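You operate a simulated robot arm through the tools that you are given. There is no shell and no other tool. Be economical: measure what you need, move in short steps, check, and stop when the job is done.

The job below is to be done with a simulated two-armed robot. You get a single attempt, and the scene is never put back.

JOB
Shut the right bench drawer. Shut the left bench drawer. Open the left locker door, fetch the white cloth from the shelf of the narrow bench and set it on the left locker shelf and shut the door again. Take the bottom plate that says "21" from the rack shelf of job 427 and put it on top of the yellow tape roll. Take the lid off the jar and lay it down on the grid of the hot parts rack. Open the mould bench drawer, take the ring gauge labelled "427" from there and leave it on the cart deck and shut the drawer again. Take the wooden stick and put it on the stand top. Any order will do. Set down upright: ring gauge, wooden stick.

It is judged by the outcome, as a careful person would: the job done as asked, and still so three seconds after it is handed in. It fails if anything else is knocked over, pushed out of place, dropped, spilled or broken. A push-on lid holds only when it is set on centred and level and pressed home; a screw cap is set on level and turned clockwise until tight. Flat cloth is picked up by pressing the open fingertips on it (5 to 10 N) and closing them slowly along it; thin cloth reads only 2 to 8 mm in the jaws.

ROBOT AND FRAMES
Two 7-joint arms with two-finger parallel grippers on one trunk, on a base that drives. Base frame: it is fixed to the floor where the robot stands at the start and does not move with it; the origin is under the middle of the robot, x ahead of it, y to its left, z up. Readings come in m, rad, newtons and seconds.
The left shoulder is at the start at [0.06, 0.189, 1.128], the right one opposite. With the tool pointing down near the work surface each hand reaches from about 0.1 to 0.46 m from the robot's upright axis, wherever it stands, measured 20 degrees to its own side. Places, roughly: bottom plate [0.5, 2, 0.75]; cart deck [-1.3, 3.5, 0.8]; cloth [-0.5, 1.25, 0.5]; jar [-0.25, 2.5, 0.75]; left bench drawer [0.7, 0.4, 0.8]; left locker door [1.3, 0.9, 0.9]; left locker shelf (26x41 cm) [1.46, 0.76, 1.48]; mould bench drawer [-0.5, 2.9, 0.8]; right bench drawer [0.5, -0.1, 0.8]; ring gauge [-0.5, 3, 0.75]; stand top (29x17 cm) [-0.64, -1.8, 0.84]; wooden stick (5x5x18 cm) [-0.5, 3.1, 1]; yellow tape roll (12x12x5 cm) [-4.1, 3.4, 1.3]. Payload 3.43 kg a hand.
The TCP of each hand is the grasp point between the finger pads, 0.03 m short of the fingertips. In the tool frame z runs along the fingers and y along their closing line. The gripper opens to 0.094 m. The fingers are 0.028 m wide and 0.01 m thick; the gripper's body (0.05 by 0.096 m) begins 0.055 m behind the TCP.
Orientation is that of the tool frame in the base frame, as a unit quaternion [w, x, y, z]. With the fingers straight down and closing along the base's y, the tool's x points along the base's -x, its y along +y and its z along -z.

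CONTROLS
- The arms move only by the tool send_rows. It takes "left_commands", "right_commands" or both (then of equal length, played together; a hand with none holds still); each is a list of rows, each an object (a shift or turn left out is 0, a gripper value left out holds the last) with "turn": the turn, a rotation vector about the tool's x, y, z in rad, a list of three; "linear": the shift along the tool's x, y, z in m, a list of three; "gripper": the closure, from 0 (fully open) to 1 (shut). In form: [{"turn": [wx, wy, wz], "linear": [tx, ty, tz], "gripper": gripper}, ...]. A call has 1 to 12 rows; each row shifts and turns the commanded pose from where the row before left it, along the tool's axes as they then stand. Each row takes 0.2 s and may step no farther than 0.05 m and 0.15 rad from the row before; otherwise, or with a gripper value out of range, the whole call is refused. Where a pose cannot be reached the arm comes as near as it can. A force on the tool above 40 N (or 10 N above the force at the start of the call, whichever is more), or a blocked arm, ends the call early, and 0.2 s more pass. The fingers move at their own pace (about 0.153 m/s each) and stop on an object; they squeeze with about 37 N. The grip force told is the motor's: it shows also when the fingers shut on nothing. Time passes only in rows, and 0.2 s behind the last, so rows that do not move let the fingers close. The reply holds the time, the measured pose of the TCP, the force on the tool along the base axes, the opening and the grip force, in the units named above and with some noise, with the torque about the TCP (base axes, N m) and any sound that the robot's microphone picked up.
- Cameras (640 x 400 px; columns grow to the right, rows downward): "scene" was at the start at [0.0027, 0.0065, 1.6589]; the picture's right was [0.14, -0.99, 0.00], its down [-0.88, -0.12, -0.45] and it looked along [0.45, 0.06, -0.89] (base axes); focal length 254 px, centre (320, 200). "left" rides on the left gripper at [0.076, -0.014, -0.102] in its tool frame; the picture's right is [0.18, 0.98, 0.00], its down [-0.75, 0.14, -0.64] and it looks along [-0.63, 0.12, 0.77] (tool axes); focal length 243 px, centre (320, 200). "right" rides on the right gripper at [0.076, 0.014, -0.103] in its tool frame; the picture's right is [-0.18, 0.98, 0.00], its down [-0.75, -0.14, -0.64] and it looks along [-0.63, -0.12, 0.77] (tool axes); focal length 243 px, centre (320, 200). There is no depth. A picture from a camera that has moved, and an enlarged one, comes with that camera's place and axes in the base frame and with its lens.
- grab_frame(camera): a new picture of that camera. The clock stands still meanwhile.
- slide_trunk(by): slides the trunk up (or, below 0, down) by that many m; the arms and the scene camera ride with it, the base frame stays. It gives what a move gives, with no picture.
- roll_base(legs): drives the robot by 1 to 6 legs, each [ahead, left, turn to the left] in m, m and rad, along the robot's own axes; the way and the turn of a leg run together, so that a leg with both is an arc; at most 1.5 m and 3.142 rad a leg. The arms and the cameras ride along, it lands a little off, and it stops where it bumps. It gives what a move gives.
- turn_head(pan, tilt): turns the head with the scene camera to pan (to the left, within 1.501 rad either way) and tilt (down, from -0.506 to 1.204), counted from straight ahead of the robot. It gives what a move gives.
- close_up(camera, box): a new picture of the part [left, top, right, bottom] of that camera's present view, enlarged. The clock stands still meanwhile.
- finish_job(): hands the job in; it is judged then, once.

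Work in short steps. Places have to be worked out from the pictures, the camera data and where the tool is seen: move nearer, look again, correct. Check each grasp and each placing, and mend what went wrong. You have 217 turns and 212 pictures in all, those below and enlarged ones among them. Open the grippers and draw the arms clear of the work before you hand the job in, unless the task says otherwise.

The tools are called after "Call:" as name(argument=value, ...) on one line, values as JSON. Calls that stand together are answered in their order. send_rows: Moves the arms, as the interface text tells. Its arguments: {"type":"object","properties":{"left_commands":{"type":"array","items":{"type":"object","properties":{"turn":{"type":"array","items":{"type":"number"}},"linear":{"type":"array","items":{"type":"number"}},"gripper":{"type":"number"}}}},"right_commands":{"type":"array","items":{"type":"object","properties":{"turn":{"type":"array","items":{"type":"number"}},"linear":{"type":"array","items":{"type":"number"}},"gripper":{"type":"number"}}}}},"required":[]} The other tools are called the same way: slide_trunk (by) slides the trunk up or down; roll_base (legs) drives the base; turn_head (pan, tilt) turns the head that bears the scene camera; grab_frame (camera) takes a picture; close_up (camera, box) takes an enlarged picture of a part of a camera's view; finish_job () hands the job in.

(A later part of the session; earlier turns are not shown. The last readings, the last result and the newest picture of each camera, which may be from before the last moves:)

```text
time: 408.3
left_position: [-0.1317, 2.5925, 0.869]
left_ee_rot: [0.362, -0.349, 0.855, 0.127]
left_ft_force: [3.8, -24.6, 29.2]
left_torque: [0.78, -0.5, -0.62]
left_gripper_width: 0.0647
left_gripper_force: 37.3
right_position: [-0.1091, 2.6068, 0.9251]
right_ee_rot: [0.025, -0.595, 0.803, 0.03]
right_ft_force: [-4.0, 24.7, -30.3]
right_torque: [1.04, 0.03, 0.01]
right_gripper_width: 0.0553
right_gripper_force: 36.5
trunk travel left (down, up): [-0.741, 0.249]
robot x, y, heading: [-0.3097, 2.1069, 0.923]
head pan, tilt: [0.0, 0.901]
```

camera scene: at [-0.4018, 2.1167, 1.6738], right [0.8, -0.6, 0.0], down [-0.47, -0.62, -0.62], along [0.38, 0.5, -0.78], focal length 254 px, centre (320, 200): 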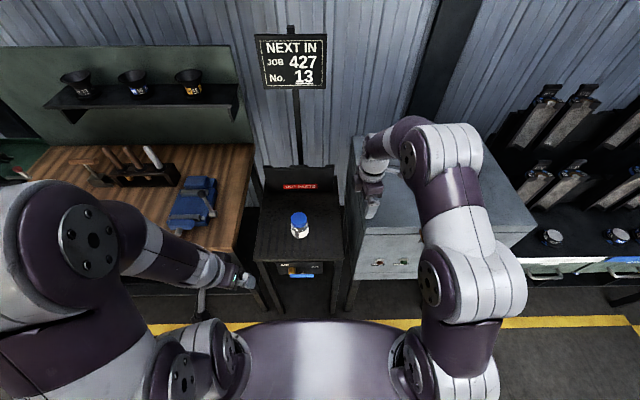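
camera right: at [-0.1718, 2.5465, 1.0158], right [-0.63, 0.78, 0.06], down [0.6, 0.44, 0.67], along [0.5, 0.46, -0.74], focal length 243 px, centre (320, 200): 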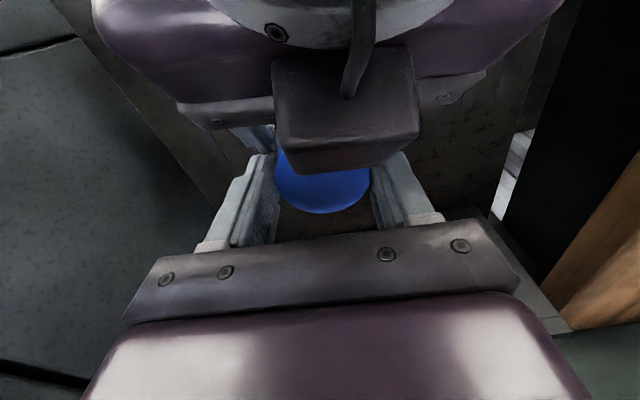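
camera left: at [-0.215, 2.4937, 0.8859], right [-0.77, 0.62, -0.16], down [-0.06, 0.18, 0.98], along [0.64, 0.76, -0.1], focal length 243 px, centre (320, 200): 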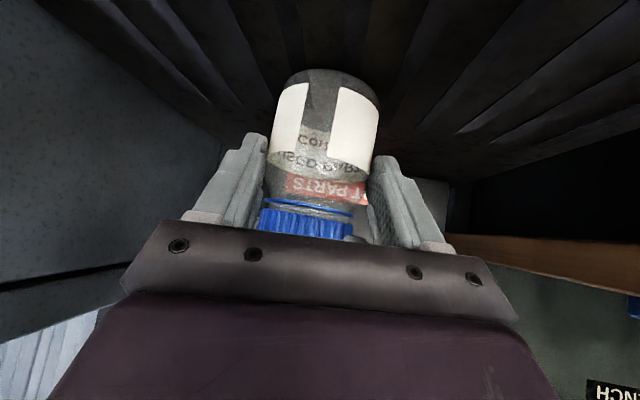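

Still threaded. I lower back and run three more strokes.

Call:
send_rows(right_commands=[{"linear": [0, 0, 0.006]}, {"gripper": 0.34}, {"linear": [0, 0, 0]}, {"turn": [0, 0, 0.13]}, {"turn": [0, 0, 0.13]}, {"turn": [0, 0, 0.13]}, {"turn": [0, 0, 0.13]}, {"turn": [0, 0, 0.13]}, {"turn": [0, 0, 0.1]}])

Call:
send_rows(right_commands=[{"gripper": 0.7}, {"gripper": 1}, {"gripper": 1}])

Call:
send_rows(right_commands=[{"turn": [0, 0, -0.1]}, {"turn": [0, 0, -0.1]}, {"turn": [0, 0, -0.1]}, {"turn": [0, 0, -0.1]}, {"turn": [0, 0, -0.1]}, {"turn": [0, 0, -0.1]}, {"turn": [0, 0, -0.1]}])

Call:
send_rows(right_commands=[{"gripper": 0.34}, {"linear": [0, 0, 0]}, {"turn": [0, 0, 0.13]}, {"turn": [0, 0, 0.13]}, {"turn": [0, 0, 0.13]}, {"turn": [0, 0, 0.13]}, {"turn": [0, 0, 0.13]}, {"turn": [0, 0, 0.08]}])

Call:
send_rows(right_commands=[{"gripper": 0.7}, {"gripper": 1}, {"gripper": 1}])

Call:
send_rows(right_commands=[{"turn": [0, 0, -0.1]}, {"turn": [0, 0, -0.1]}, {"turn": [0, 0, -0.1]}, {"turn": [0, 0, -0.1]}, {"turn": [0, 0, -0.1]}, {"turn": [0, 0, -0.1]}, {"turn": [0, 0, -0.1]}])

Call:
send_rows(right_commands=[{"gripper": 0.34}, {"linear": [0, 0, 0]}, {"turn": [0, 0, 0.13]}, {"turn": [0, 0, 0.13]}, {"turn": [0, 0, 0.13]}, {"turn": [0, 0, 0.13]}, {"turn": [0, 0, 0.13]}, {"turn": [0, 0, 0.08]}])

Call:
send_rows(right_commands=[{"gripper": 0.7}, {"gripper": 1}, {"gripper": 1}])

Call:
send_rows(right_commands=[{"turn": [0, 0, -0.1]}, {"turn": [0, 0, -0.1]}, {"turn": [0, 0, -0.1]}, {"turn": [0, 0, -0.1]}, {"turn": [0, 0, -0.1]}, {"turn": [0, 0, -0.1]}, {"turn": [0, 0, -0.1]}])

Call:
send_rows(right_commands=[{"linear": [0, 0, -0.004]}, {"linear": [0, 0, -0.003]}])

```text
time: 410.3
left_position: [-0.1329, 2.592, 0.866]
left_ee_rot: [0.361, -0.349, 0.856, 0.126]
left_ft_force: [0.4, 0.1, -1.1]
left_torque: [-0.03, 0.0, 0.03]
left_gripper_width: 0.0645
left_gripper_force: 36.8
right_position: [-0.11, 2.6076, 0.9204]
right_ee_rot: [0.012, -0.26, 0.965, 0.038]
right_ft_force: [-0.1, 0.9, -0.3]
right_torque: [-0.01, 0.0, -0.01]
right_gripper_width: 0.0618
right_gripper_force: 0.0
trunk travel left (down, up): [-0.741, 0.249]
robot x, y, heading: [-0.3078, 2.1076, 0.926]
head pan, tilt: [0.0, 0.901]
```

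```text
time: 411.1
left_position: [-0.1336, 2.5911, 0.8672]
left_ee_rot: [0.361, -0.348, 0.856, 0.126]
left_ft_force: [-2.5, 4.7, -1.3]
left_torque: [-0.07, 0.06, 0.18]
left_gripper_width: 0.0644
left_gripper_force: 36.8
right_position: [-0.1098, 2.6063, 0.9195]
right_ee_rot: [0.012, -0.26, 0.965, 0.037]
right_ft_force: [2.6, -3.9, 0.9]
right_torque: [-0.19, -0.2, -0.01]
right_gripper_width: 0.0549
right_gripper_force: 37.2
trunk travel left (down, up): [-0.741, 0.249]
robot x, y, heading: [-0.3078, 2.1009, 0.923]
head pan, tilt: [0.0, 0.901]
```

```text
time: 412.7
left_position: [-0.1327, 2.5914, 0.8681]
left_ee_rot: [0.363, -0.347, 0.856, 0.126]
left_ft_force: [5.6, -1.1, 1.6]
left_torque: [-0.07, -0.38, -0.11]
left_gripper_width: 0.0641
left_gripper_force: 37.1
right_position: [-0.1094, 2.6074, 0.9215]
right_ee_rot: [0.024, -0.576, 0.816, 0.032]
right_ft_force: [-4.6, 0.9, -2.4]
right_torque: [0.15, 0.61, 0.02]
right_gripper_width: 0.0549
right_gripper_force: 36.9
trunk travel left (down, up): [-0.741, 0.249]
robot x, y, heading: [-0.3114, 2.1078, 0.924]
head pan, tilt: [0.0, 0.901]
```

```text
time: 414.5
left_position: [-0.1329, 2.5912, 0.8673]
left_ee_rot: [0.361, -0.348, 0.856, 0.126]
left_ft_force: [0.4, 0.5, -1.6]
left_torque: [-0.01, 0.01, -0.01]
left_gripper_width: 0.0638
left_gripper_force: 36.9
right_position: [-0.1101, 2.6068, 0.9199]
right_ee_rot: [0.011, -0.246, 0.969, 0.037]
right_ft_force: [-0.3, -0.5, -0.8]
right_torque: [0.01, 0.01, 0.02]
right_gripper_width: 0.0621
right_gripper_force: 0.0
trunk travel left (down, up): [-0.741, 0.249]
robot x, y, heading: [-0.3106, 2.1032, 0.922]
head pan, tilt: [0.0, 0.901]
```

```text
time: 415.3
left_position: [-0.1323, 2.5898, 0.8667]
left_ee_rot: [0.361, -0.348, 0.856, 0.126]
left_ft_force: [4.4, -7.4, 0.8]
left_torque: [0.34, 0.2, -0.24]
left_gripper_width: 0.0637
left_gripper_force: 37.2
right_position: [-0.1095, 2.6071, 0.9213]
right_ee_rot: [0.011, -0.245, 0.969, 0.039]
right_ft_force: [-4.0, 8.5, -1.8]
right_torque: [0.08, 0.01, -0.04]
right_gripper_width: 0.0551
right_gripper_force: 37.0
trunk travel left (down, up): [-0.741, 0.249]
robot x, y, heading: [-0.3122, 2.106, 0.924]
head pan, tilt: [0.0, 0.901]
```

```text
time: 416.9
left_position: [-0.1333, 2.5909, 0.8679]
left_ee_rot: [0.361, -0.347, 0.856, 0.125]
left_ft_force: [19.5, -16.9, -2.9]
left_torque: [0.32, -0.13, -0.7]
left_gripper_width: 0.0639
left_gripper_force: 37.2
right_position: [-0.1116, 2.6077, 0.9201]
right_ee_rot: [0.024, -0.564, 0.825, 0.033]
right_ft_force: [-19.3, 16.2, 1.9]
right_torque: [0.52, 1.23, -0.02]
right_gripper_width: 0.055
right_gripper_force: 36.7
trunk travel left (down, up): [-0.741, 0.249]
robot x, y, heading: [-0.3091, 2.1071, 0.923]
head pan, tilt: [0.0, 0.901]
```

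```text
time: 418.7
left_position: [-0.1327, 2.5918, 0.8663]
left_ee_rot: [0.361, -0.349, 0.855, 0.126]
left_ft_force: [0.3, -0.4, -0.5]
left_torque: [-0.03, 0.0, 0.01]
left_gripper_width: 0.0634
left_gripper_force: 37.1
right_position: [-0.1099, 2.6063, 0.9211]
right_ee_rot: [0.011, -0.231, 0.972, 0.038]
right_ft_force: [-0.2, -0.5, -1.0]
right_torque: [-0.01, 0.02, -0.02]
right_gripper_width: 0.0619
right_gripper_force: 0.1
trunk travel left (down, up): [-0.741, 0.249]
robot x, y, heading: [-0.306, 2.104, 0.923]
head pan, tilt: [0.0, 0.901]
```

```text
time: 419.5
left_position: [-0.1324, 2.5911, 0.8682]
left_ee_rot: [0.361, -0.348, 0.856, 0.125]
left_ft_force: [5.8, -12.4, 3.2]
left_torque: [0.51, 0.18, -0.37]
left_gripper_width: 0.0637
left_gripper_force: 37.1
right_position: [-0.1113, 2.6074, 0.9212]
right_ee_rot: [0.01, -0.232, 0.972, 0.039]
right_ft_force: [-5.2, 11.6, -3.1]
right_torque: [0.21, 0.08, -0.02]
right_gripper_width: 0.0551
right_gripper_force: 37.1
trunk travel left (down, up): [-0.741, 0.249]
robot x, y, heading: [-0.3067, 2.1049, 0.928]
head pan, tilt: [0.0, 0.901]
```

```text
time: 421.1
left_position: [-0.133, 2.5906, 0.8672]
left_ee_rot: [0.362, -0.347, 0.856, 0.126]
left_ft_force: [24.9, -22.8, -2.5]
left_torque: [0.53, 0.33, -0.92]
left_gripper_width: 0.0634
left_gripper_force: 36.5
right_position: [-0.1106, 2.6082, 0.9203]
right_ee_rot: [0.024, -0.552, 0.833, 0.034]
right_ft_force: [-25.0, 23.3, 1.5]
right_torque: [0.64, 1.07, 0.0]
right_gripper_width: 0.0553
right_gripper_force: 36.8
trunk travel left (down, up): [-0.741, 0.249]
robot x, y, heading: [-0.313, 2.1045, 0.923]
head pan, tilt: [0.0, 0.901]
```

```text
time: 421.7
left_position: [-0.1329, 2.5916, 0.8683]
left_ee_rot: [0.363, -0.348, 0.855, 0.127]
left_ft_force: [13.0, -27.0, 16.5]
left_torque: [0.67, -0.01, -0.78]
left_gripper_width: 0.065
left_gripper_force: 37.6
right_position: [-0.1087, 2.6073, 0.9253]
right_ee_rot: [0.023, -0.55, 0.834, 0.031]
right_ft_force: [-12.7, 26.9, -19.2]
right_torque: [1.19, 0.33, 0.0]
right_gripper_width: 0.0551
right_gripper_force: 37.1
trunk travel left (down, up): [-0.741, 0.249]
robot x, y, heading: [-0.3122, 2.1064, 0.922]
head pan, tilt: [0.0, 0.901]
```

Less resistance now. I run four more strokes and test the lift again.

Call:
send_rows(right_commands=[{"linear": [0, 0.002, 0.004]}, {"gripper": 0.34}, {"linear": [0, 0, 0]}, {"turn": [0, 0, 0.13]}, {"turn": [0, 0, 0.13]}, {"turn": [0, 0, 0.13]}, {"turn": [0, 0, 0.13]}, {"turn": [0, 0, 0.13]}, {"turn": [0, 0, 0.08]}])

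Call:
send_rows(right_commands=[{"gripper": 0.7}, {"gripper": 1}, {"gripper": 1}])

Call:
send_rows(right_commands=[{"turn": [0, 0, -0.1]}, {"turn": [0, 0, -0.1]}, {"turn": [0, 0, -0.1]}, {"turn": [0, 0, -0.1]}, {"turn": [0, 0, -0.1]}, {"turn": [0, 0, -0.1]}, {"turn": [0, 0, -0.1]}, {"turn": [0, 0, -0.1]}])

Call:
send_rows(right_commands=[{"gripper": 0.34}, {"linear": [0, 0, 0]}, {"turn": [0, 0, 0.13]}, {"turn": [0, 0, 0.13]}, {"turn": [0, 0, 0.13]}, {"turn": [0, 0, 0.13]}, {"turn": [0, 0, 0.13]}, {"turn": [0, 0, 0.1]}])

Call:
send_rows(right_commands=[{"gripper": 0.7}, {"gripper": 1}, {"gripper": 1}])

Call:
send_rows(right_commands=[{"turn": [0, 0, -0.1]}, {"turn": [0, 0, -0.1]}, {"turn": [0, 0, -0.1]}, {"turn": [0, 0, -0.1]}, {"turn": [0, 0, -0.1]}, {"turn": [0, 0, -0.1]}, {"turn": [0, 0, -0.1]}, {"turn": [0, 0, -0.05]}])

Call:
send_rows(right_commands=[{"gripper": 0.34}, {"linear": [0, 0, 0]}, {"turn": [0, 0, 0.13]}, {"turn": [0, 0, 0.13]}, {"turn": [0, 0, 0.13]}, {"turn": [0, 0, 0.13]}, {"turn": [0, 0, 0.13]}, {"turn": [0, 0, 0.1]}])

Call:
send_rows(right_commands=[{"gripper": 0.7}, {"gripper": 1}, {"gripper": 1}])

Call:
send_rows(right_commands=[{"turn": [0, 0, -0.1]}, {"turn": [0, 0, -0.1]}, {"turn": [0, 0, -0.1]}, {"turn": [0, 0, -0.1]}, {"turn": [0, 0, -0.1]}, {"turn": [0, 0, -0.1]}, {"turn": [0, 0, -0.1]}, {"turn": [0, 0, -0.05]}])

Call:
send_rows(right_commands=[{"linear": [0, 0, -0.005]}, {"linear": [0, 0, -0.004]}, {"linear": [0, 0, -0.003]}])

Call:
grab_frame(camera="left")

```text
time: 423.7
left_position: [-0.1329, 2.5901, 0.867]
left_ee_rot: [0.361, -0.348, 0.856, 0.125]
left_ft_force: [0.3, -0.1, -0.6]
left_torque: [-0.04, 0.03, 0.02]
left_gripper_width: 0.0644
left_gripper_force: 36.8
right_position: [-0.112, 2.6083, 0.9237]
right_ee_rot: [0.009, -0.216, 0.976, 0.039]
right_ft_force: [0.1, -1.0, -0.8]
right_torque: [0.04, -0.01, 0.01]
right_gripper_width: 0.062
right_gripper_force: 0.1
trunk travel left (down, up): [-0.741, 0.249]
robot x, y, heading: [-0.3115, 2.1036, 0.922]
head pan, tilt: [0.0, 0.901]
```

```text
time: 424.5
left_position: [-0.1332, 2.5915, 0.8677]
left_ee_rot: [0.361, -0.349, 0.855, 0.127]
left_ft_force: [-6.3, 14.5, -3.9]
left_torque: [-0.27, -0.02, 0.41]
left_gripper_width: 0.0644
left_gripper_force: 37.1
right_position: [-0.1114, 2.6077, 0.9229]
right_ee_rot: [0.009, -0.216, 0.976, 0.037]
right_ft_force: [7.4, -14.0, 2.7]
right_torque: [-0.6, -0.33, -0.03]
right_gripper_width: 0.0546
right_gripper_force: 36.8
trunk travel left (down, up): [-0.741, 0.249]
robot x, y, heading: [-0.3116, 2.1043, 0.921]
head pan, tilt: [0.0, 0.901]
```

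```text
time: 426.3
left_position: [-0.1332, 2.5916, 0.867]
left_ee_rot: [0.362, -0.348, 0.856, 0.126]
left_ft_force: [0.7, 2.2, -1.2]
left_torque: [-0.07, 0.06, 0.08]
left_gripper_width: 0.0637
left_gripper_force: 36.8
right_position: [-0.1104, 2.6082, 0.9235]
right_ee_rot: [0.024, -0.58, 0.814, 0.032]
right_ft_force: [-2.2, -2.9, -0.6]
right_torque: [-0.12, 0.03, -0.01]
right_gripper_width: 0.0547
right_gripper_force: 37.1
trunk travel left (down, up): [-0.741, 0.249]
robot x, y, heading: [-0.3092, 2.1046, 0.921]
head pan, tilt: [0.0, 0.901]
```

```text
time: 428.1
left_position: [-0.1325, 2.5914, 0.8674]
left_ee_rot: [0.362, -0.348, 0.856, 0.126]
left_ft_force: [-0.1, -0.3, -1.4]
left_torque: [-0.03, 0.06, 0.03]
left_gripper_width: 0.0638
left_gripper_force: 36.8
right_position: [-0.1113, 2.6075, 0.9243]
right_ee_rot: [0.011, -0.24, 0.97, 0.038]
right_ft_force: [0.0, -0.8, -0.8]
right_torque: [0.0, -0.03, 0.02]
right_gripper_width: 0.0619
right_gripper_force: 0.0
trunk travel left (down, up): [-0.741, 0.249]
robot x, y, heading: [-0.3129, 2.1064, 0.92]
head pan, tilt: [0.0, 0.901]
```

```text
time: 428.9
left_position: [-0.1333, 2.5904, 0.8675]
left_ee_rot: [0.362, -0.349, 0.855, 0.126]
left_ft_force: [0.2, -0.3, -1.6]
left_torque: [-0.03, 0.08, 0.01]
left_gripper_width: 0.0638
left_gripper_force: 36.6
right_position: [-0.1126, 2.6077, 0.9236]
right_ee_rot: [0.011, -0.241, 0.97, 0.038]
right_ft_force: [-0.5, 0.0, -0.1]
right_torque: [-0.01, -0.01, 0.01]
right_gripper_width: 0.0551
right_gripper_force: 37.1
trunk travel left (down, up): [-0.741, 0.249]
robot x, y, heading: [-0.309, 2.105, 0.919]
head pan, tilt: [0.0, 0.901]
```

```text
time: 430.7
left_position: [-0.1324, 2.5913, 0.8675]
left_ee_rot: [0.361, -0.348, 0.856, 0.126]
left_ft_force: [4.2, -0.7, -6.6]
left_torque: [-0.09, 0.12, 0.0]
left_gripper_width: 0.0636
left_gripper_force: 36.4
right_position: [-0.1116, 2.6081, 0.9246]
right_ee_rot: [0.024, -0.58, 0.813, 0.032]
right_ft_force: [-4.9, -0.2, 4.4]
right_torque: [-0.03, 0.32, -0.1]
right_gripper_width: 0.0548
right_gripper_force: 37.0
trunk travel left (down, up): [-0.741, 0.249]
robot x, y, heading: [-0.3113, 2.1041, 0.92]
head pan, tilt: [0.0, 0.901]
```

```text
time: 432.5
left_position: [-0.1342, 2.5916, 0.8682]
left_ee_rot: [0.36, -0.35, 0.856, 0.127]
left_ft_force: [0.0, 0.5, -0.4]
left_torque: [0.02, 0.03, -0.01]
left_gripper_width: 0.0637
left_gripper_force: 37.3
right_position: [-0.1129, 2.608, 0.923]
right_ee_rot: [0.011, -0.24, 0.97, 0.039]
right_ft_force: [0.3, 0.3, 0.1]
right_torque: [-0.05, -0.01, 0.01]
right_gripper_width: 0.0621
right_gripper_force: 0.2
trunk travel left (down, up): [-0.741, 0.249]
robot x, y, heading: [-0.3087, 2.1034, 0.922]
head pan, tilt: [0.0, 0.901]
```

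```text
time: 433.3
left_position: [-0.1331, 2.5918, 0.8672]
left_ee_rot: [0.361, -0.348, 0.856, 0.125]
left_ft_force: [0.7, 0.0, -0.9]
left_torque: [0.01, 0.02, 0.01]
left_gripper_width: 0.0637
left_gripper_force: 36.5
right_position: [-0.1118, 2.6083, 0.9233]
right_ee_rot: [0.01, -0.24, 0.97, 0.039]
right_ft_force: [0.5, 0.4, -0.8]
right_torque: [0.01, -0.01, 0.01]
right_gripper_width: 0.0551
right_gripper_force: 37.3
trunk travel left (down, up): [-0.741, 0.249]
robot x, y, heading: [-0.3089, 2.1039, 0.921]
head pan, tilt: [0.0, 0.901]
```

```text
time: 435.1
left_position: [-0.133, 2.5907, 0.8671]
left_ee_rot: [0.361, -0.348, 0.856, 0.126]
left_ft_force: [5.4, -3.1, -6.7]
left_torque: [-0.02, 0.1, -0.04]
left_gripper_width: 0.0635
left_gripper_force: 36.3
right_position: [-0.1115, 2.6081, 0.9236]
right_ee_rot: [0.025, -0.58, 0.814, 0.032]
right_ft_force: [-4.3, 2.7, 6.4]
right_torque: [0.03, 0.29, -0.11]
right_gripper_width: 0.0553
right_gripper_force: 36.9
trunk travel left (down, up): [-0.741, 0.249]
robot x, y, heading: [-0.311, 2.1052, 0.92]
head pan, tilt: [0.0, 0.901]
```

```text
time: 435.9
left_position: [-0.1317, 2.5913, 0.8675]
left_ee_rot: [0.361, -0.349, 0.856, 0.126]
left_ft_force: [3.5, -2.3, 1.4]
left_torque: [0.16, 0.13, -0.15]
left_gripper_width: 0.0637
left_gripper_force: 37.1
right_position: [-0.1122, 2.6058, 0.9358]
right_ee_rot: [0.024, -0.579, 0.814, 0.03]
right_ft_force: [-4.2, 1.9, -3.2]
right_torque: [0.02, 0.07, 0.04]
right_gripper_width: 0.0551
right_gripper_force: 36.8
trunk travel left (down, up): [-0.741, 0.249]
robot x, y, heading: [-0.3104, 2.0998, 0.923]
head pan, tilt: [0.0, 0.901]
```

```text
15 pictures are left
camera left: at [-0.2148, 2.4942, 0.8858], right [-0.77, 0.62, -0.17], down [-0.06, 0.18, 0.98], along [0.64, 0.76, -0.1], focal length 243 px, centre (320, 200)
```

left: 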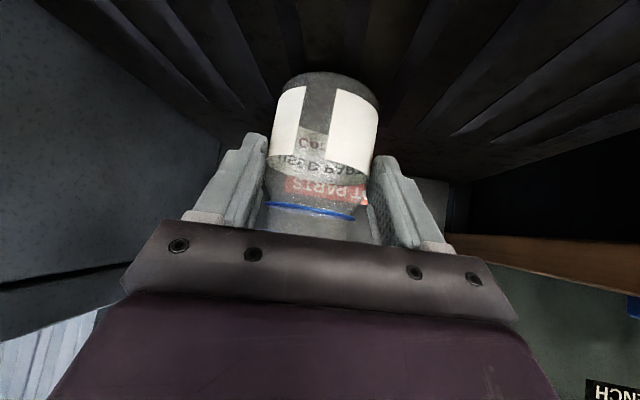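

The cap is free! I raise it clear, open the left hand and retract it from the jar.

Call:
send_rows(right_commands=[{"linear": [0, 0, -0.03]}, {"linear": [0, 0, -0.04]}, {"linear": [0, 0, -0.02]}, {"linear": [0, 0, 0]}, {"linear": [0, 0, 0]}, {"linear": [0, 0, 0]}, {"linear": [0, 0, 0]}, {"linear": [0, 0, 0]}], left_commands=[{"linear": [0, 0, 0]}, {"linear": [0, 0, 0]}, {"gripper": 0.2}, {"gripper": 0}, {"linear": [0, 0, -0.02]}, {"linear": [0, 0, -0.03]}, {"linear": [0, 0.01, -0.04]}, {"linear": [0, 0.03, -0.035]}])

Call:
send_rows(left_commands=[{"linear": [0, 0.045, 0]}, {"linear": [0, 0.045, 0]}, {"linear": [0, 0.045, 0]}, {"linear": [0, 0.03, 0]}])

Call:
grab_frame(camera="right")

```text
time: 437.7
left_position: [-0.2276, 2.5628, 0.9538]
left_ee_rot: [0.362, -0.348, 0.856, 0.125]
left_ft_force: [-0.3, 0.5, 0.7]
left_torque: [-0.02, -0.04, -0.03]
left_gripper_width: 0.0942
left_gripper_force: 0.0
right_position: [-0.1133, 2.5842, 1.0175]
right_ee_rot: [0.025, -0.58, 0.814, 0.031]
right_ft_force: [1.0, 1.3, 0.0]
right_torque: [0.0, 0.02, -0.01]
right_gripper_width: 0.0552
right_gripper_force: 36.8
right hand out of reach, approached as far as the arm can: row 2, 3
trunk travel left (down, up): [-0.741, 0.249]
robot x, y, heading: [-0.3109, 2.1044, 0.921]
head pan, tilt: [0.0, 0.901]
```

```text
time: 438.7
left_position: [-0.3407, 2.6826, 0.9481]
left_ee_rot: [0.362, -0.349, 0.855, 0.126]
left_ft_force: [-0.1, 0.0, -0.3]
left_torque: [0.03, 0.03, 0.03]
left_gripper_width: 0.0939
left_gripper_force: 0.1
right_position: [-0.113, 2.5845, 1.0162]
right_ee_rot: [0.024, -0.579, 0.814, 0.031]
right_ft_force: [-0.2, 0.9, -0.7]
right_torque: [-0.04, 0.0, 0.03]
right_gripper_width: 0.055
right_gripper_force: 36.8
trunk travel left (down, up): [-0.741, 0.249]
robot x, y, heading: [-0.3135, 2.103, 0.924]
head pan, tilt: [0.0, 0.901]
```

```text
14 pictures are left
camera right: at [-0.1515, 2.5092, 1.1136], right [-0.87, 0.49, 0.04], down [0.38, 0.61, 0.69], along [0.32, 0.62, -0.72], focal length 243 px, centre (320, 200)
```

right: 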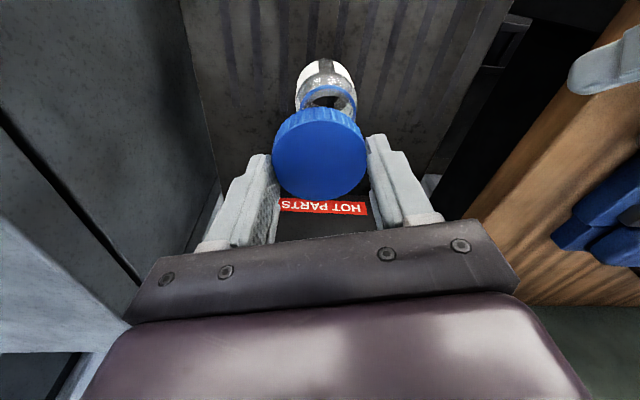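

The jar stands open below and the cap is held. I raise the left hand, carry the cap front-left of the jar, and lower it most of the way.

Call:
send_rows(left_commands=[{"linear": [-0.025, 0, -0.025]}, {"linear": [-0.025, 0, -0.025]}, {"linear": [0, 0, 0]}, {"linear": [0, 0, 0]}, {"linear": [0, 0, 0]}, {"linear": [0, 0, 0]}], right_commands=[{"linear": [0.016, 0.032, 0]}, {"linear": [0.016, 0.032, 0]}, {"linear": [0.017, 0.032, 0]}, {"linear": [0, 0, 0.04]}, {"linear": [0, 0, 0.04]}, {"linear": [0, 0, 0.03]}])

Call:
grab_frame(camera="right")

```text
time: 440.1
left_position: [-0.3425, 2.6836, 1.0199]
left_ee_rot: [0.361, -0.349, 0.856, 0.126]
left_ft_force: [-0.1, -0.4, 0.2]
left_torque: [-0.01, -0.01, 0.0]
left_gripper_width: 0.094
left_gripper_force: 0.1
right_position: [-0.2197, 2.5786, 0.9063]
right_ee_rot: [0.025, -0.579, 0.814, 0.031]
right_ft_force: [0.0, 0.1, 0.0]
right_torque: [-0.01, 0.0, 0.0]
right_gripper_width: 0.0552
right_gripper_force: 37.3
trunk travel left (down, up): [-0.741, 0.249]
robot x, y, heading: [-0.3079, 2.1026, 0.922]
head pan, tilt: [0.0, 0.901]
```

```text
13 pictures are left
camera right: at [-0.2581, 2.5026, 1.0023], right [-0.87, 0.49, 0.04], down [0.38, 0.61, 0.69], along [0.32, 0.62, -0.72], focal length 243 px, centre (320, 200)
```

right: 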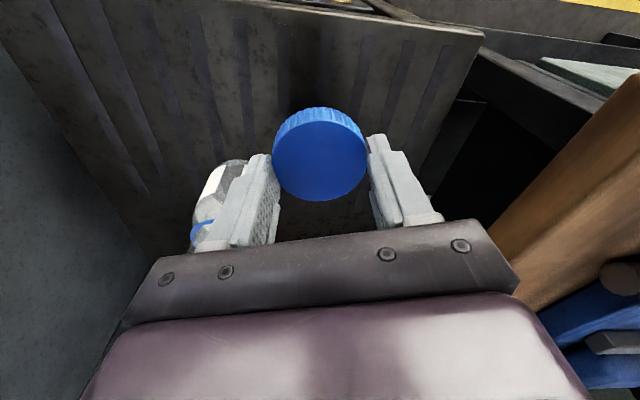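

Spot below is clear bench. I lower until contact.

Call:
send_rows(right_commands=[{"linear": [0, 0, 0.02]}, {"linear": [0, 0, 0.012]}, {"linear": [0, 0, 0.006]}, {"linear": [0, 0, 0.005]}, {"linear": [0, 0, 0.004]}, {"linear": [0, 0, 0.004]}])

```text
time: 441.5
left_position: [-0.342, 2.6833, 1.0195]
left_ee_rot: [0.361, -0.349, 0.856, 0.126]
left_ft_force: [-0.4, 0.2, -0.3]
left_torque: [0.0, 0.0, 0.01]
left_gripper_width: 0.0939
left_gripper_force: 0.1
right_position: [-0.2189, 2.5809, 0.8561]
right_ee_rot: [0.025, -0.579, 0.814, 0.031]
right_ft_force: [0.3, 0.7, -0.6]
right_torque: [-0.02, 0.02, 0.01]
right_gripper_width: 0.0552
right_gripper_force: 36.9
trunk travel left (down, up): [-0.741, 0.249]
robot x, y, heading: [-0.3094, 2.1043, 0.923]
head pan, tilt: [0.0, 0.901]
```

No contact yet at z 0.856. I continue in small steps.

Call:
send_rows(right_commands=[{"linear": [0, 0, 0.005]}, {"linear": [0, 0, 0.005]}, {"linear": [0, 0, 0.005]}, {"linear": [0, 0, 0.005]}])

Call:
grab_frame(camera="right")

```text
time: 442.5
left_position: [-0.343, 2.6793, 1.0225]
left_ee_rot: [0.362, -0.347, 0.856, 0.128]
left_ft_force: [-0.3, 0.2, 0.1]
left_torque: [0.02, 0.01, 0.03]
left_gripper_width: 0.0941
left_gripper_force: 0.1
right_position: [-0.2188, 2.5838, 0.8402]
right_ee_rot: [0.026, -0.579, 0.814, 0.035]
right_ft_force: [3.6, -6.1, 33.4]
right_torque: [-0.79, 0.34, 0.1]
right_gripper_width: 0.0554
right_gripper_force: 36.8
trunk travel left (down, up): [-0.741, 0.249]
robot x, y, heading: [-0.3116, 2.1091, 0.922]
head pan, tilt: [0.0, 0.901]
```

```text
12 pictures are left
camera right: at [-0.2571, 2.5068, 0.9368], right [-0.87, 0.49, 0.04], down [0.38, 0.61, 0.7], along [0.32, 0.62, -0.71], focal length 243 px, centre (320, 200)
```

right: 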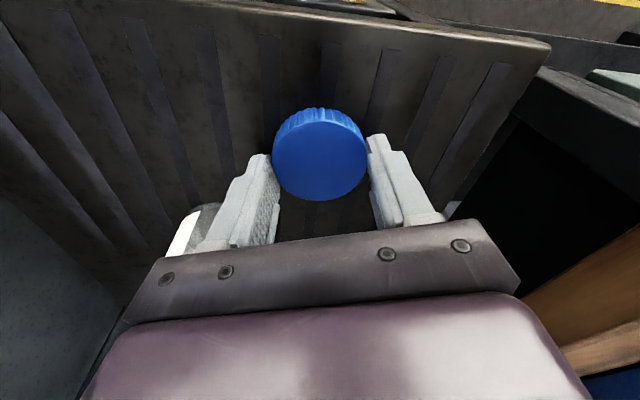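

Cap is on the grid. I ease off, open, rise, and back away; then head for the stick.

Call:
send_rows(right_commands=[{"linear": [0, 0, -0.003]}, {"gripper": 0.3}, {"gripper": 0.22}, {"linear": [0, 0, -0.02]}, {"linear": [0, 0, -0.04]}, {"linear": [0, 0, -0.045]}, {"linear": [0, 0, -0.045]}])

Call:
grab_frame(camera="right")

```text
time: 444.1
left_position: [-0.3414, 2.682, 1.0201]
left_ee_rot: [0.361, -0.348, 0.856, 0.126]
left_ft_force: [-0.7, 0.1, -0.4]
left_torque: [0.02, 0.04, 0.02]
left_gripper_width: 0.0942
left_gripper_force: 0.0
right_position: [-0.2206, 2.57, 0.988]
right_ee_rot: [0.024, -0.579, 0.814, 0.031]
right_ft_force: [0.7, -0.7, -0.1]
right_torque: [0.0, 0.02, 0.0]
right_gripper_width: 0.073
right_gripper_force: 0.0
trunk travel left (down, up): [-0.741, 0.249]
robot x, y, heading: [-0.3066, 2.1061, 0.928]
head pan, tilt: [0.0, 0.901]
```

```text
11 pictures are left
camera right: at [-0.2576, 2.4939, 1.0856], right [-0.87, 0.49, 0.04], down [0.38, 0.61, 0.69], along [0.32, 0.62, -0.72], focal length 243 px, centre (320, 200)
```

right: 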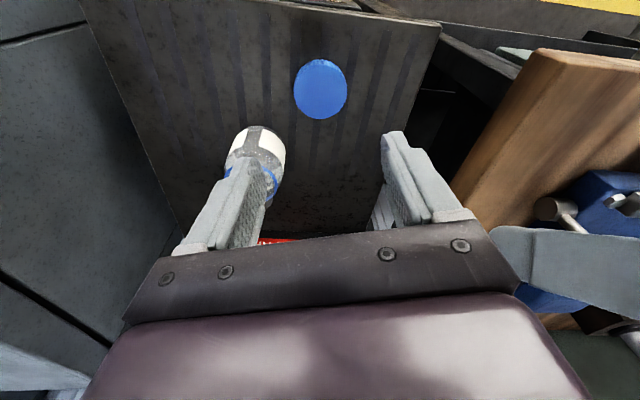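

Cap lies on the grid and the jar stands upright. Now the stick: I back off, tuck the right hand, raise the pitched left hand, and slide over in front of the stick holder.

Call:
roll_base(legs=[[-0.25, 0, 0]])

Call:
send_rows(right_commands=[{"linear": [0.0256, -0.0311, 0]}, {"linear": [0.0256, -0.0311, 0]}, {"linear": [0.0256, -0.0311, 0]}, {"linear": [0.0256, -0.0311, 0]}, {"linear": [0.0256, -0.0311, 0]}, {"linear": [0.0256, -0.0311, 0]}, {"linear": [0.0256, -0.0311, 0]}, {"linear": [0.0, 0.0, -0.03]}], left_commands=[{"linear": [-0.026, 0, -0.026]}, {"linear": [-0.026, 0, -0.026]}, {"linear": [-0.026, 0, -0.026]}, {"linear": [0, 0, 0], "gripper": 0.35}, {"linear": [0, 0, 0]}, {"linear": [0, 0, 0]}, {"linear": [0, 0, 0]}, {"linear": [0, 0, 0]}])

Call:
roll_base(legs=[[0.0, 0.57, 0], [0.15, 0, 0]])

Call:
turn_head(pan=0.2, tilt=0.7)

Call:
grab_frame(camera="scene")

```text
time: 446.0
left_position: [-0.4929, 2.4844, 1.0196]
left_ee_rot: [0.362, -0.348, 0.856, 0.126]
left_ft_force: [-0.7, 0.5, 0.1]
left_torque: [-0.02, -0.02, 0.02]
left_gripper_width: 0.0939
left_gripper_force: 0.0
right_position: [-0.3686, 2.3705, 0.9879]
right_ee_rot: [0.025, -0.579, 0.814, 0.032]
right_ft_force: [0.7, 0.0, 0.1]
right_torque: [0.0, 0.02, -0.03]
right_gripper_width: 0.0735
right_gripper_force: 0.1
trunk travel left (down, up): [-0.741, 0.249]
robot x, y, heading: [-0.4598, 1.9065, 0.929]
head pan, tilt: [0.0, 0.901]
```

```text
time: 447.8
left_position: [-0.497, 2.4841, 1.1305]
left_ee_rot: [0.362, -0.348, 0.855, 0.126]
left_ft_force: [0.0, 0.2, -0.2]
left_torque: [-0.02, -0.01, -0.02]
left_gripper_width: 0.0611
left_gripper_force: 0.1
right_position: [-0.2236, 2.1262, 0.9999]
right_ee_rot: [0.025, -0.579, 0.814, 0.031]
right_ft_force: [0.0, -0.3, -0.2]
right_torque: [-0.02, -0.03, 0.0]
right_gripper_width: 0.0733
right_gripper_force: 0.0
trunk travel left (down, up): [-0.741, 0.249]
robot x, y, heading: [-0.4625, 1.908, 0.924]
head pan, tilt: [0.0, 0.901]
```

```text
time: 452.0
left_position: [-0.8645, 2.9477, 1.1302]
left_ee_rot: [0.361, -0.35, 0.855, 0.127]
left_ft_force: [-0.2, -0.7, -0.7]
left_torque: [-0.02, -0.03, -0.01]
left_gripper_width: 0.0611
left_gripper_force: 0.0
right_position: [-0.589, 2.5909, 0.9982]
right_ee_rot: [0.025, -0.581, 0.813, 0.031]
right_ft_force: [0.2, 0.4, -0.5]
right_torque: [0.0, -0.02, -0.01]
right_gripper_width: 0.0735
right_gripper_force: 0.1
trunk travel left (down, up): [-0.741, 0.249]
robot x, y, heading: [-0.8283, 2.3683, 0.928]
head pan, tilt: [0.0, 0.901]
```

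```text
time: 452.7
left_position: [-0.8633, 2.9486, 1.1299]
left_ee_rot: [0.36, -0.35, 0.855, 0.127]
left_ft_force: [0.4, 0.1, -1.0]
left_torque: [0.0, 0.0, 0.01]
left_gripper_width: 0.0612
left_gripper_force: 0.1
right_position: [-0.589, 2.5909, 0.9992]
right_ee_rot: [0.024, -0.581, 0.813, 0.031]
right_ft_force: [0.6, -0.9, 0.2]
right_torque: [-0.01, 0.01, 0.03]
right_gripper_width: 0.0732
right_gripper_force: 0.1
trunk travel left (down, up): [-0.741, 0.249]
robot x, y, heading: [-0.8259, 2.3663, 0.926]
head pan, tilt: [0.201, 0.7]
```

```text
10 pictures are left
camera scene: at [-0.8255, 2.3944, 1.6298], right [0.9, -0.43, 0.0], down [-0.28, -0.58, -0.76], along [0.33, 0.69, -0.65], focal length 254 px, centre (320, 200)
```

scene: 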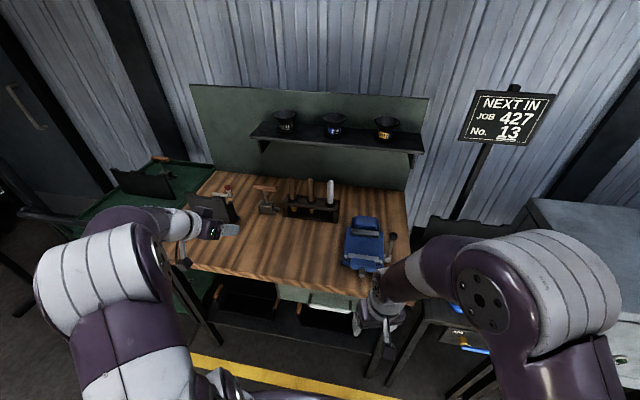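

Stick 2 ≈(-0.545, 3.065). I align the base, lower the left hand, and advance to ~6 cm short of the stick.

Call:
roll_base(legs=[[0.0, -0.184, 0], [0.1, 0, 0]])

Call:
send_rows(left_commands=[{"linear": [0.0233, 0, 0.0226]}, {"linear": [0.0215, 0, 0.0209]}, {"linear": [-0.0279, 0, 0.0287]}, {"linear": [-0.0279, 0, 0.0287]}, {"linear": [-0.0279, 0, 0.0287]}, {"linear": [0, 0, 0]}])

Call:
grab_frame(camera="left")

```text
time: 455.0
left_position: [-0.6553, 2.9156, 1.1312]
left_ee_rot: [0.361, -0.349, 0.856, 0.126]
left_ft_force: [-0.6, 1.0, 0.0]
left_torque: [0.02, 0.02, -0.02]
left_gripper_width: 0.0612
left_gripper_force: 0.0
right_position: [-0.3816, 2.5579, 1.0]
right_ee_rot: [0.024, -0.581, 0.813, 0.032]
right_ft_force: [-0.3, 0.1, 0.0]
right_torque: [-0.02, -0.01, -0.01]
right_gripper_width: 0.0734
right_gripper_force: 0.0
trunk travel left (down, up): [-0.741, 0.249]
robot x, y, heading: [-0.6178, 2.3359, 0.923]
head pan, tilt: [0.201, 0.7]
```

```text
time: 456.4
left_position: [-0.5687, 2.9935, 1.0673]
left_ee_rot: [0.362, -0.349, 0.855, 0.127]
left_ft_force: [-1.0, -0.7, 0.9]
left_torque: [-0.02, -0.01, -0.01]
left_gripper_width: 0.0612
left_gripper_force: 0.0
right_position: [-0.3821, 2.5579, 0.9995]
right_ee_rot: [0.025, -0.581, 0.813, 0.032]
right_ft_force: [-0.3, 0.1, -0.1]
right_torque: [0.01, -0.01, 0.0]
right_gripper_width: 0.0733
right_gripper_force: 0.0
trunk travel left (down, up): [-0.741, 0.249]
robot x, y, heading: [-0.6174, 2.3329, 0.926]
head pan, tilt: [0.201, 0.7]
```

```text
9 pictures are left
camera left: at [-0.6499, 2.8973, 1.0847], right [-0.77, 0.62, -0.17], down [-0.06, 0.18, 0.98], along [0.64, 0.76, -0.1], focal length 243 px, centre (320, 200)
```

left: 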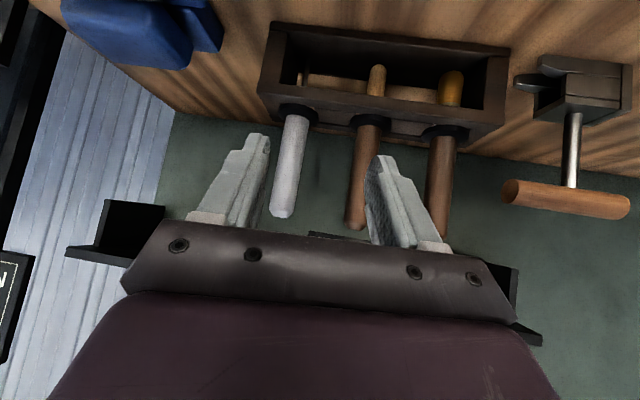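

The middle stick with the light wooden tip is clearly the one; it's ~4 cm left and ~11 cm ahead. I shift left, then advance 6 cm.

Call:
send_rows(left_commands=[{"linear": [0, 0.02, 0]}, {"linear": [0, 0.019, 0]}, {"linear": [-0.0209, 0, 0.0215]}, {"linear": [-0.0209, 0, 0.0215]}, {"linear": [0, 0, 0]}])

Call:
grab_frame(camera="left")

```text
time: 457.6
left_position: [-0.5528, 3.065, 1.0647]
left_ee_rot: [0.362, -0.349, 0.855, 0.127]
left_ft_force: [0.2, -0.4, -0.7]
left_torque: [-0.03, 0.01, 0.03]
left_gripper_width: 0.0613
left_gripper_force: 0.1
right_position: [-0.3815, 2.5585, 0.9997]
right_ee_rot: [0.024, -0.58, 0.813, 0.031]
right_ft_force: [1.0, -0.5, 0.4]
right_torque: [0.02, 0.0, 0.01]
right_gripper_width: 0.0733
right_gripper_force: 0.1
trunk travel left (down, up): [-0.741, 0.249]
robot x, y, heading: [-0.6204, 2.3314, 0.929]
head pan, tilt: [0.201, 0.7]
```

```text
8 pictures are left
camera left: at [-0.6334, 2.9681, 1.0836], right [-0.77, 0.62, -0.17], down [-0.06, 0.18, 0.98], along [0.64, 0.76, -0.1], focal length 243 px, centre (320, 200)
```

left: 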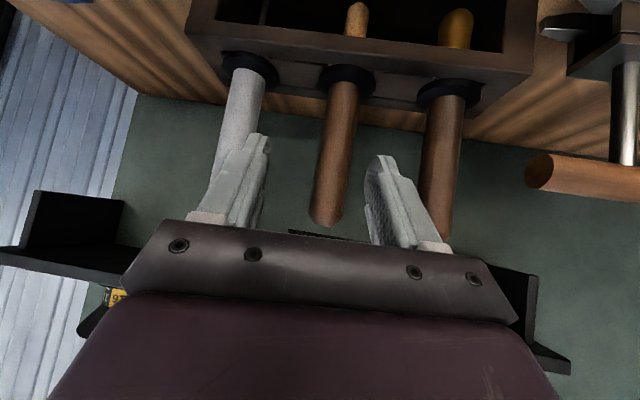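

Now ~5 cm ahead and 8 mm left. I advance and close on the handle.

Call:
send_rows(left_commands=[{"linear": [0, 0.008, 0]}, {"linear": [-0.0174, 0, 0.018]}, {"linear": [-0.0167, 0, 0.0172]}, {"gripper": 0.6}, {"gripper": 0.8}, {"gripper": 1}, {"gripper": 1}])

Call:
send_rows(left_commands=[{"linear": [-0.0107, 0, -0.0105]}, {"linear": [-0.0215, 0, -0.0209]}, {"linear": [-0.0215, 0, -0.0209]}, {"linear": [-0.0215, 0, -0.0209]}])

Call:
grab_frame(camera="left")

```text
time: 459.2
left_position: [-0.5229, 3.1056, 1.0643]
left_ee_rot: [0.363, -0.348, 0.855, 0.126]
left_ft_force: [-1.8, 1.8, 1.9]
left_torque: [0.11, 0.16, -0.03]
left_gripper_width: 0.0265
left_gripper_force: 36.9
right_position: [-0.3818, 2.5588, 0.9995]
right_ee_rot: [0.025, -0.581, 0.813, 0.032]
right_ft_force: [-0.3, -0.2, -0.4]
right_torque: [0.03, 0.01, -0.02]
right_gripper_width: 0.0733
right_gripper_force: 0.1
trunk travel left (down, up): [-0.741, 0.249]
robot x, y, heading: [-0.6219, 2.3333, 0.926]
head pan, tilt: [0.201, 0.7]
```

```text
time: 460.2
left_position: [-0.5233, 3.1088, 1.1674]
left_ee_rot: [0.361, -0.349, 0.855, 0.126]
left_ft_force: [0.5, -0.3, -1.0]
left_torque: [-0.02, -0.04, 0.01]
left_gripper_width: 0.0264
left_gripper_force: 37.3
right_position: [-0.3821, 2.5581, 0.9988]
right_ee_rot: [0.025, -0.581, 0.813, 0.032]
right_ft_force: [0.3, 0.4, 0.2]
right_torque: [0.0, -0.02, -0.01]
right_gripper_width: 0.0733
right_gripper_force: 0.0
trunk travel left (down, up): [-0.741, 0.249]
robot x, y, heading: [-0.6165, 2.3329, 0.925]
head pan, tilt: [0.201, 0.7]
```

```text
7 pictures are left
camera left: at [-0.6049, 3.0114, 1.1867], right [-0.77, 0.62, -0.17], down [-0.06, 0.18, 0.98], along [0.64, 0.76, -0.1], focal length 243 px, centre (320, 200)
```

left: 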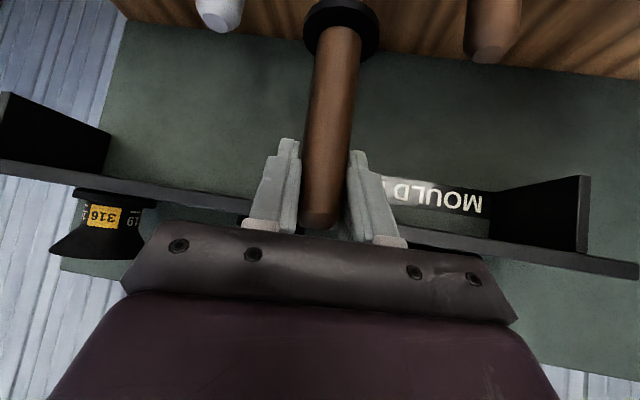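

Stick lifted cleanly. I retract the arm and drive back through the aisle to the open floor, then turn toward the stand.

Call:
send_rows(left_commands=[{"linear": [-0.015, 0, -0.015]}, {"linear": [0.0314, 0, -0.0323]}, {"linear": [0.0314, 0, -0.0323]}, {"linear": [0.0314, 0, -0.0323]}, {"linear": [0.0314, 0, -0.0323]}])

Call:
roll_base(legs=[[-0.22, 0, 0], [0, 0, -1.58], [1.1, 0, 0], [0.52, 0, 0], [0.19, -0.52, 0], [0, 0, -1.25]])

Call:
turn_head(pan=0.0, tilt=0.4)

Call:
grab_frame(camera="scene")

```text
time: 461.4
left_position: [-0.6551, 2.9837, 1.1925]
left_ee_rot: [0.361, -0.348, 0.855, 0.127]
left_ft_force: [-0.4, -0.1, -0.7]
left_torque: [0.03, 0.0, 0.0]
left_gripper_width: 0.0263
left_gripper_force: 36.9
right_position: [-0.3822, 2.5573, 1.0]
right_ee_rot: [0.025, -0.58, 0.813, 0.032]
right_ft_force: [0.3, 0.5, -1.1]
right_torque: [0.01, -0.01, 0.01]
right_gripper_width: 0.0734
right_gripper_force: 0.0
trunk travel left (down, up): [-0.741, 0.249]
robot x, y, heading: [-0.6163, 2.3377, 0.929]
head pan, tilt: [0.201, 0.7]
```

```text
time: 478.4
left_position: [1.0013, 0.5772, 1.1901]
left_ee_rot: [0.331, 0.423, 0.823, -0.188]
left_ft_force: [-5.0, 2.0, 1.7]
left_torque: [0.02, -0.02, 0.04]
left_gripper_width: 0.0257
left_gripper_force: 36.7
right_position: [0.5352, 0.3703, 0.9988]
right_ee_rot: [0.04, 0.244, 0.969, 0.001]
right_ft_force: [0.3, -0.9, -0.1]
right_torque: [0.02, 0.03, -0.02]
right_gripper_width: 0.0734
right_gripper_force: 0.0
trunk travel left (down, up): [-0.741, 0.249]
robot x, y, heading: [0.3585, 0.6413, -0.809]
head pan, tilt: [0.201, 0.7]
stopped in leg 6: the force on the tool passed its limit at 87 N (the readings are from after the stop); the commanded pose is now the measured one
```

```text
time: 479.2
left_position: [1.002, 0.5753, 1.1917]
left_ee_rot: [0.331, 0.423, 0.822, -0.189]
left_ft_force: [-4.5, 2.2, 1.8]
left_torque: [-0.03, -0.04, 0.08]
left_gripper_width: 0.0258
left_gripper_force: 36.9
right_position: [0.5364, 0.37, 0.9984]
right_ee_rot: [0.04, 0.243, 0.969, 0.002]
right_ft_force: [0.9, -0.1, 0.5]
right_torque: [-0.01, 0.0, 0.02]
right_gripper_width: 0.0732
right_gripper_force: 0.0
trunk travel left (down, up): [-0.741, 0.249]
robot x, y, heading: [0.3565, 0.6413, -0.809]
head pan, tilt: [0.0, 0.4]
```

```text
6 pictures are left
camera scene: at [0.3757, 0.6162, 1.6567], right [-0.72, -0.69, 0.0], down [-0.27, 0.28, -0.92], along [0.64, -0.66, -0.39], focal length 254 px, centre (320, 200)
```

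scene: 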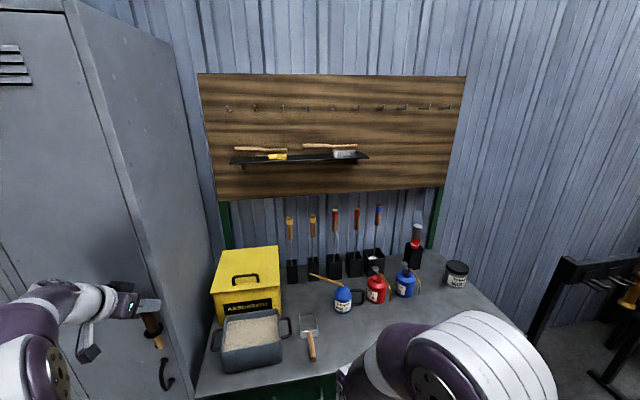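

The stick hand brushed the locker while turning. I slide away to the right, finish the turn, drive toward the stand, and look.

Call:
roll_base(legs=[[0, -0.4, 0], [0, 0, -1.1], [0.8, 0, 0]])

Call:
turn_head(pan=0.0, tilt=0.5)

Call:
grab_frame(camera="scene")

```text
time: 488.4
left_position: [0.0571, -1.0006, 1.1911]
left_ee_rot: [0.185, 0.787, 0.487, -0.331]
left_ft_force: [0.4, -1.3, -0.1]
left_torque: [-0.01, -0.01, 0.02]
left_gripper_width: 0.0254
left_gripper_force: 36.4
right_position: [-0.3412, -0.6866, 0.9977]
right_ee_rot: [0.036, 0.709, 0.704, -0.019]
right_ft_force: [-0.2, 0.0, -0.1]
right_torque: [0.02, 0.03, -0.02]
right_gripper_width: 0.0733
right_gripper_force: 0.0
trunk travel left (down, up): [-0.741, 0.249]
robot x, y, heading: [-0.1888, -0.397, -1.891]
head pan, tilt: [0.0, 0.4]
```

```text
time: 489.0
left_position: [0.0578, -1.0019, 1.1903]
left_ee_rot: [0.186, 0.786, 0.487, -0.332]
left_ft_force: [0.5, -0.1, -0.6]
left_torque: [-0.04, -0.01, 0.01]
left_gripper_width: 0.0253
left_gripper_force: 37.3
right_position: [-0.3422, -0.6848, 0.9988]
right_ee_rot: [0.034, 0.709, 0.704, -0.018]
right_ft_force: [-0.7, 0.2, -0.4]
right_torque: [-0.03, -0.01, 0.03]
right_gripper_width: 0.0734
right_gripper_force: 0.0
trunk travel left (down, up): [-0.741, 0.249]
robot x, y, heading: [-0.1858, -0.3966, -1.897]
head pan, tilt: [0.0, 0.499]
```

```text
5 pictures are left
camera scene: at [-0.1983, -0.4305, 1.6477], right [-0.95, 0.31, 0.0], down [0.15, 0.45, -0.88], along [-0.28, -0.83, -0.48], focal length 254 px, centre (320, 200)
```

scene: 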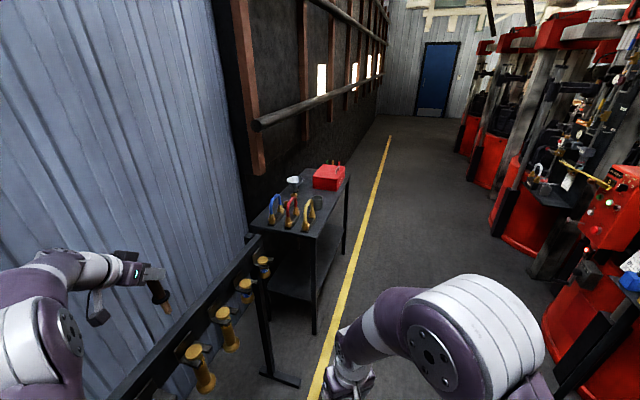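

The stand is ahead. I zoom on its top to find the free spot.

Call:
close_up(camera="scene", box=[230, 140, 370, 260])

```text
3.33 times, centred on (300, 200) of scene
camera zoom: at [-0.1983, -0.4305, 1.6477], right [-0.95, 0.31, 0.0], down [0.15, 0.45, -0.88], along [-0.28, -0.83, -0.48], focal length 848 px, centre (387, 200)
```

zoom: 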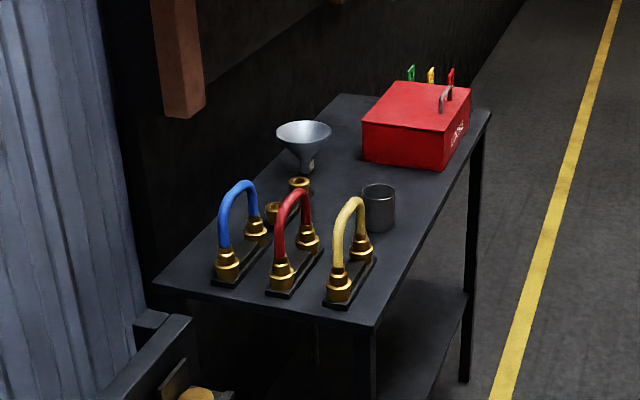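

The items on this black stand leave a free spot between the cup and the red box at about (-0.71, -1.86). I drive round into the aisle and face the stand from its open side.

Call:
roll_base(legs=[[0.5, -1.02, 0], [0.587, 0, 0], [0, 0, 1.269], [0.287, -0.453, 0]])

Call:
turn_head(pan=0.2, tilt=0.7)

Call:
grab_frame(camera="scene")

```text
time: 497.5
left_position: [-1.2284, -1.6822, 1.1906]
left_ee_rot: [0.186, 0.784, 0.489, -0.334]
left_ft_force: [-0.7, 0.6, -0.9]
left_torque: [-0.03, 0.02, 0.01]
left_gripper_width: 0.025
left_gripper_force: 37.1
right_position: [-1.6305, -1.3674, 1.0007]
right_ee_rot: [0.034, 0.707, 0.706, -0.021]
right_ft_force: [0.5, 0.0, 0.1]
right_torque: [0.0, 0.01, -0.02]
right_gripper_width: 0.0731
right_gripper_force: 0.1
trunk travel left (down, up): [-0.741, 0.249]
robot x, y, heading: [-1.4807, -1.0807, -1.89]
head pan, tilt: [0.0, 0.499]
stopped in leg 2: the robot was blocked; the commanded pose is now the measured one
```

```text
time: 498.2
left_position: [-1.2287, -1.6804, 1.1913]
left_ee_rot: [0.186, 0.784, 0.49, -0.333]
left_ft_force: [-0.3, 0.0, -0.4]
left_torque: [-0.03, -0.01, -0.01]
left_gripper_width: 0.0253
left_gripper_force: 36.9
right_position: [-1.6305, -1.3674, 1.0]
right_ee_rot: [0.036, 0.707, 0.706, -0.021]
right_ft_force: [-0.5, -0.3, 0.0]
right_torque: [0.02, -0.01, 0.01]
right_gripper_width: 0.0734
right_gripper_force: 0.0
trunk travel left (down, up): [-0.741, 0.249]
robot x, y, heading: [-1.4799, -1.0836, -1.886]
head pan, tilt: [0.201, 0.7]
```

```text
3 pictures are left
camera scene: at [-1.4666, -1.106, 1.63], right [-0.99, 0.11, 0.0], down [0.07, 0.64, -0.77], along [-0.09, -0.76, -0.64], focal length 254 px, centre (320, 200)
```

scene: 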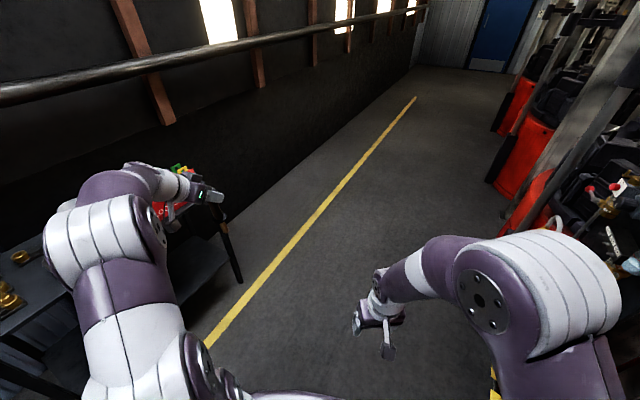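

I continue: turn to face the stand and shift along it to the pre-placement spot.

Call:
roll_base(legs=[[0.05, 0.1, 0], [0, 0, 1.258], [0.2, -0.48, 0]])

```text
time: 505.2
left_position: [-0.8663, -1.6157, 1.1901]
left_ee_rot: [0.346, 0.345, 0.858, -0.157]
left_ft_force: [0.1, 0.1, -0.9]
left_torque: [-0.02, -0.01, -0.03]
left_gripper_width: 0.0252
left_gripper_force: 36.8
right_position: [-1.2877, -1.9032, 0.9994]
right_ee_rot: [0.04, 0.155, 0.987, 0.005]
right_ft_force: [0.4, 0.2, 0.1]
right_torque: [0.01, 0.01, 0.02]
right_gripper_width: 0.0736
right_gripper_force: 0.0
trunk travel left (down, up): [-0.741, 0.249]
robot x, y, heading: [-1.5144, -1.671, -0.619]
head pan, tilt: [0.201, 0.7]
```

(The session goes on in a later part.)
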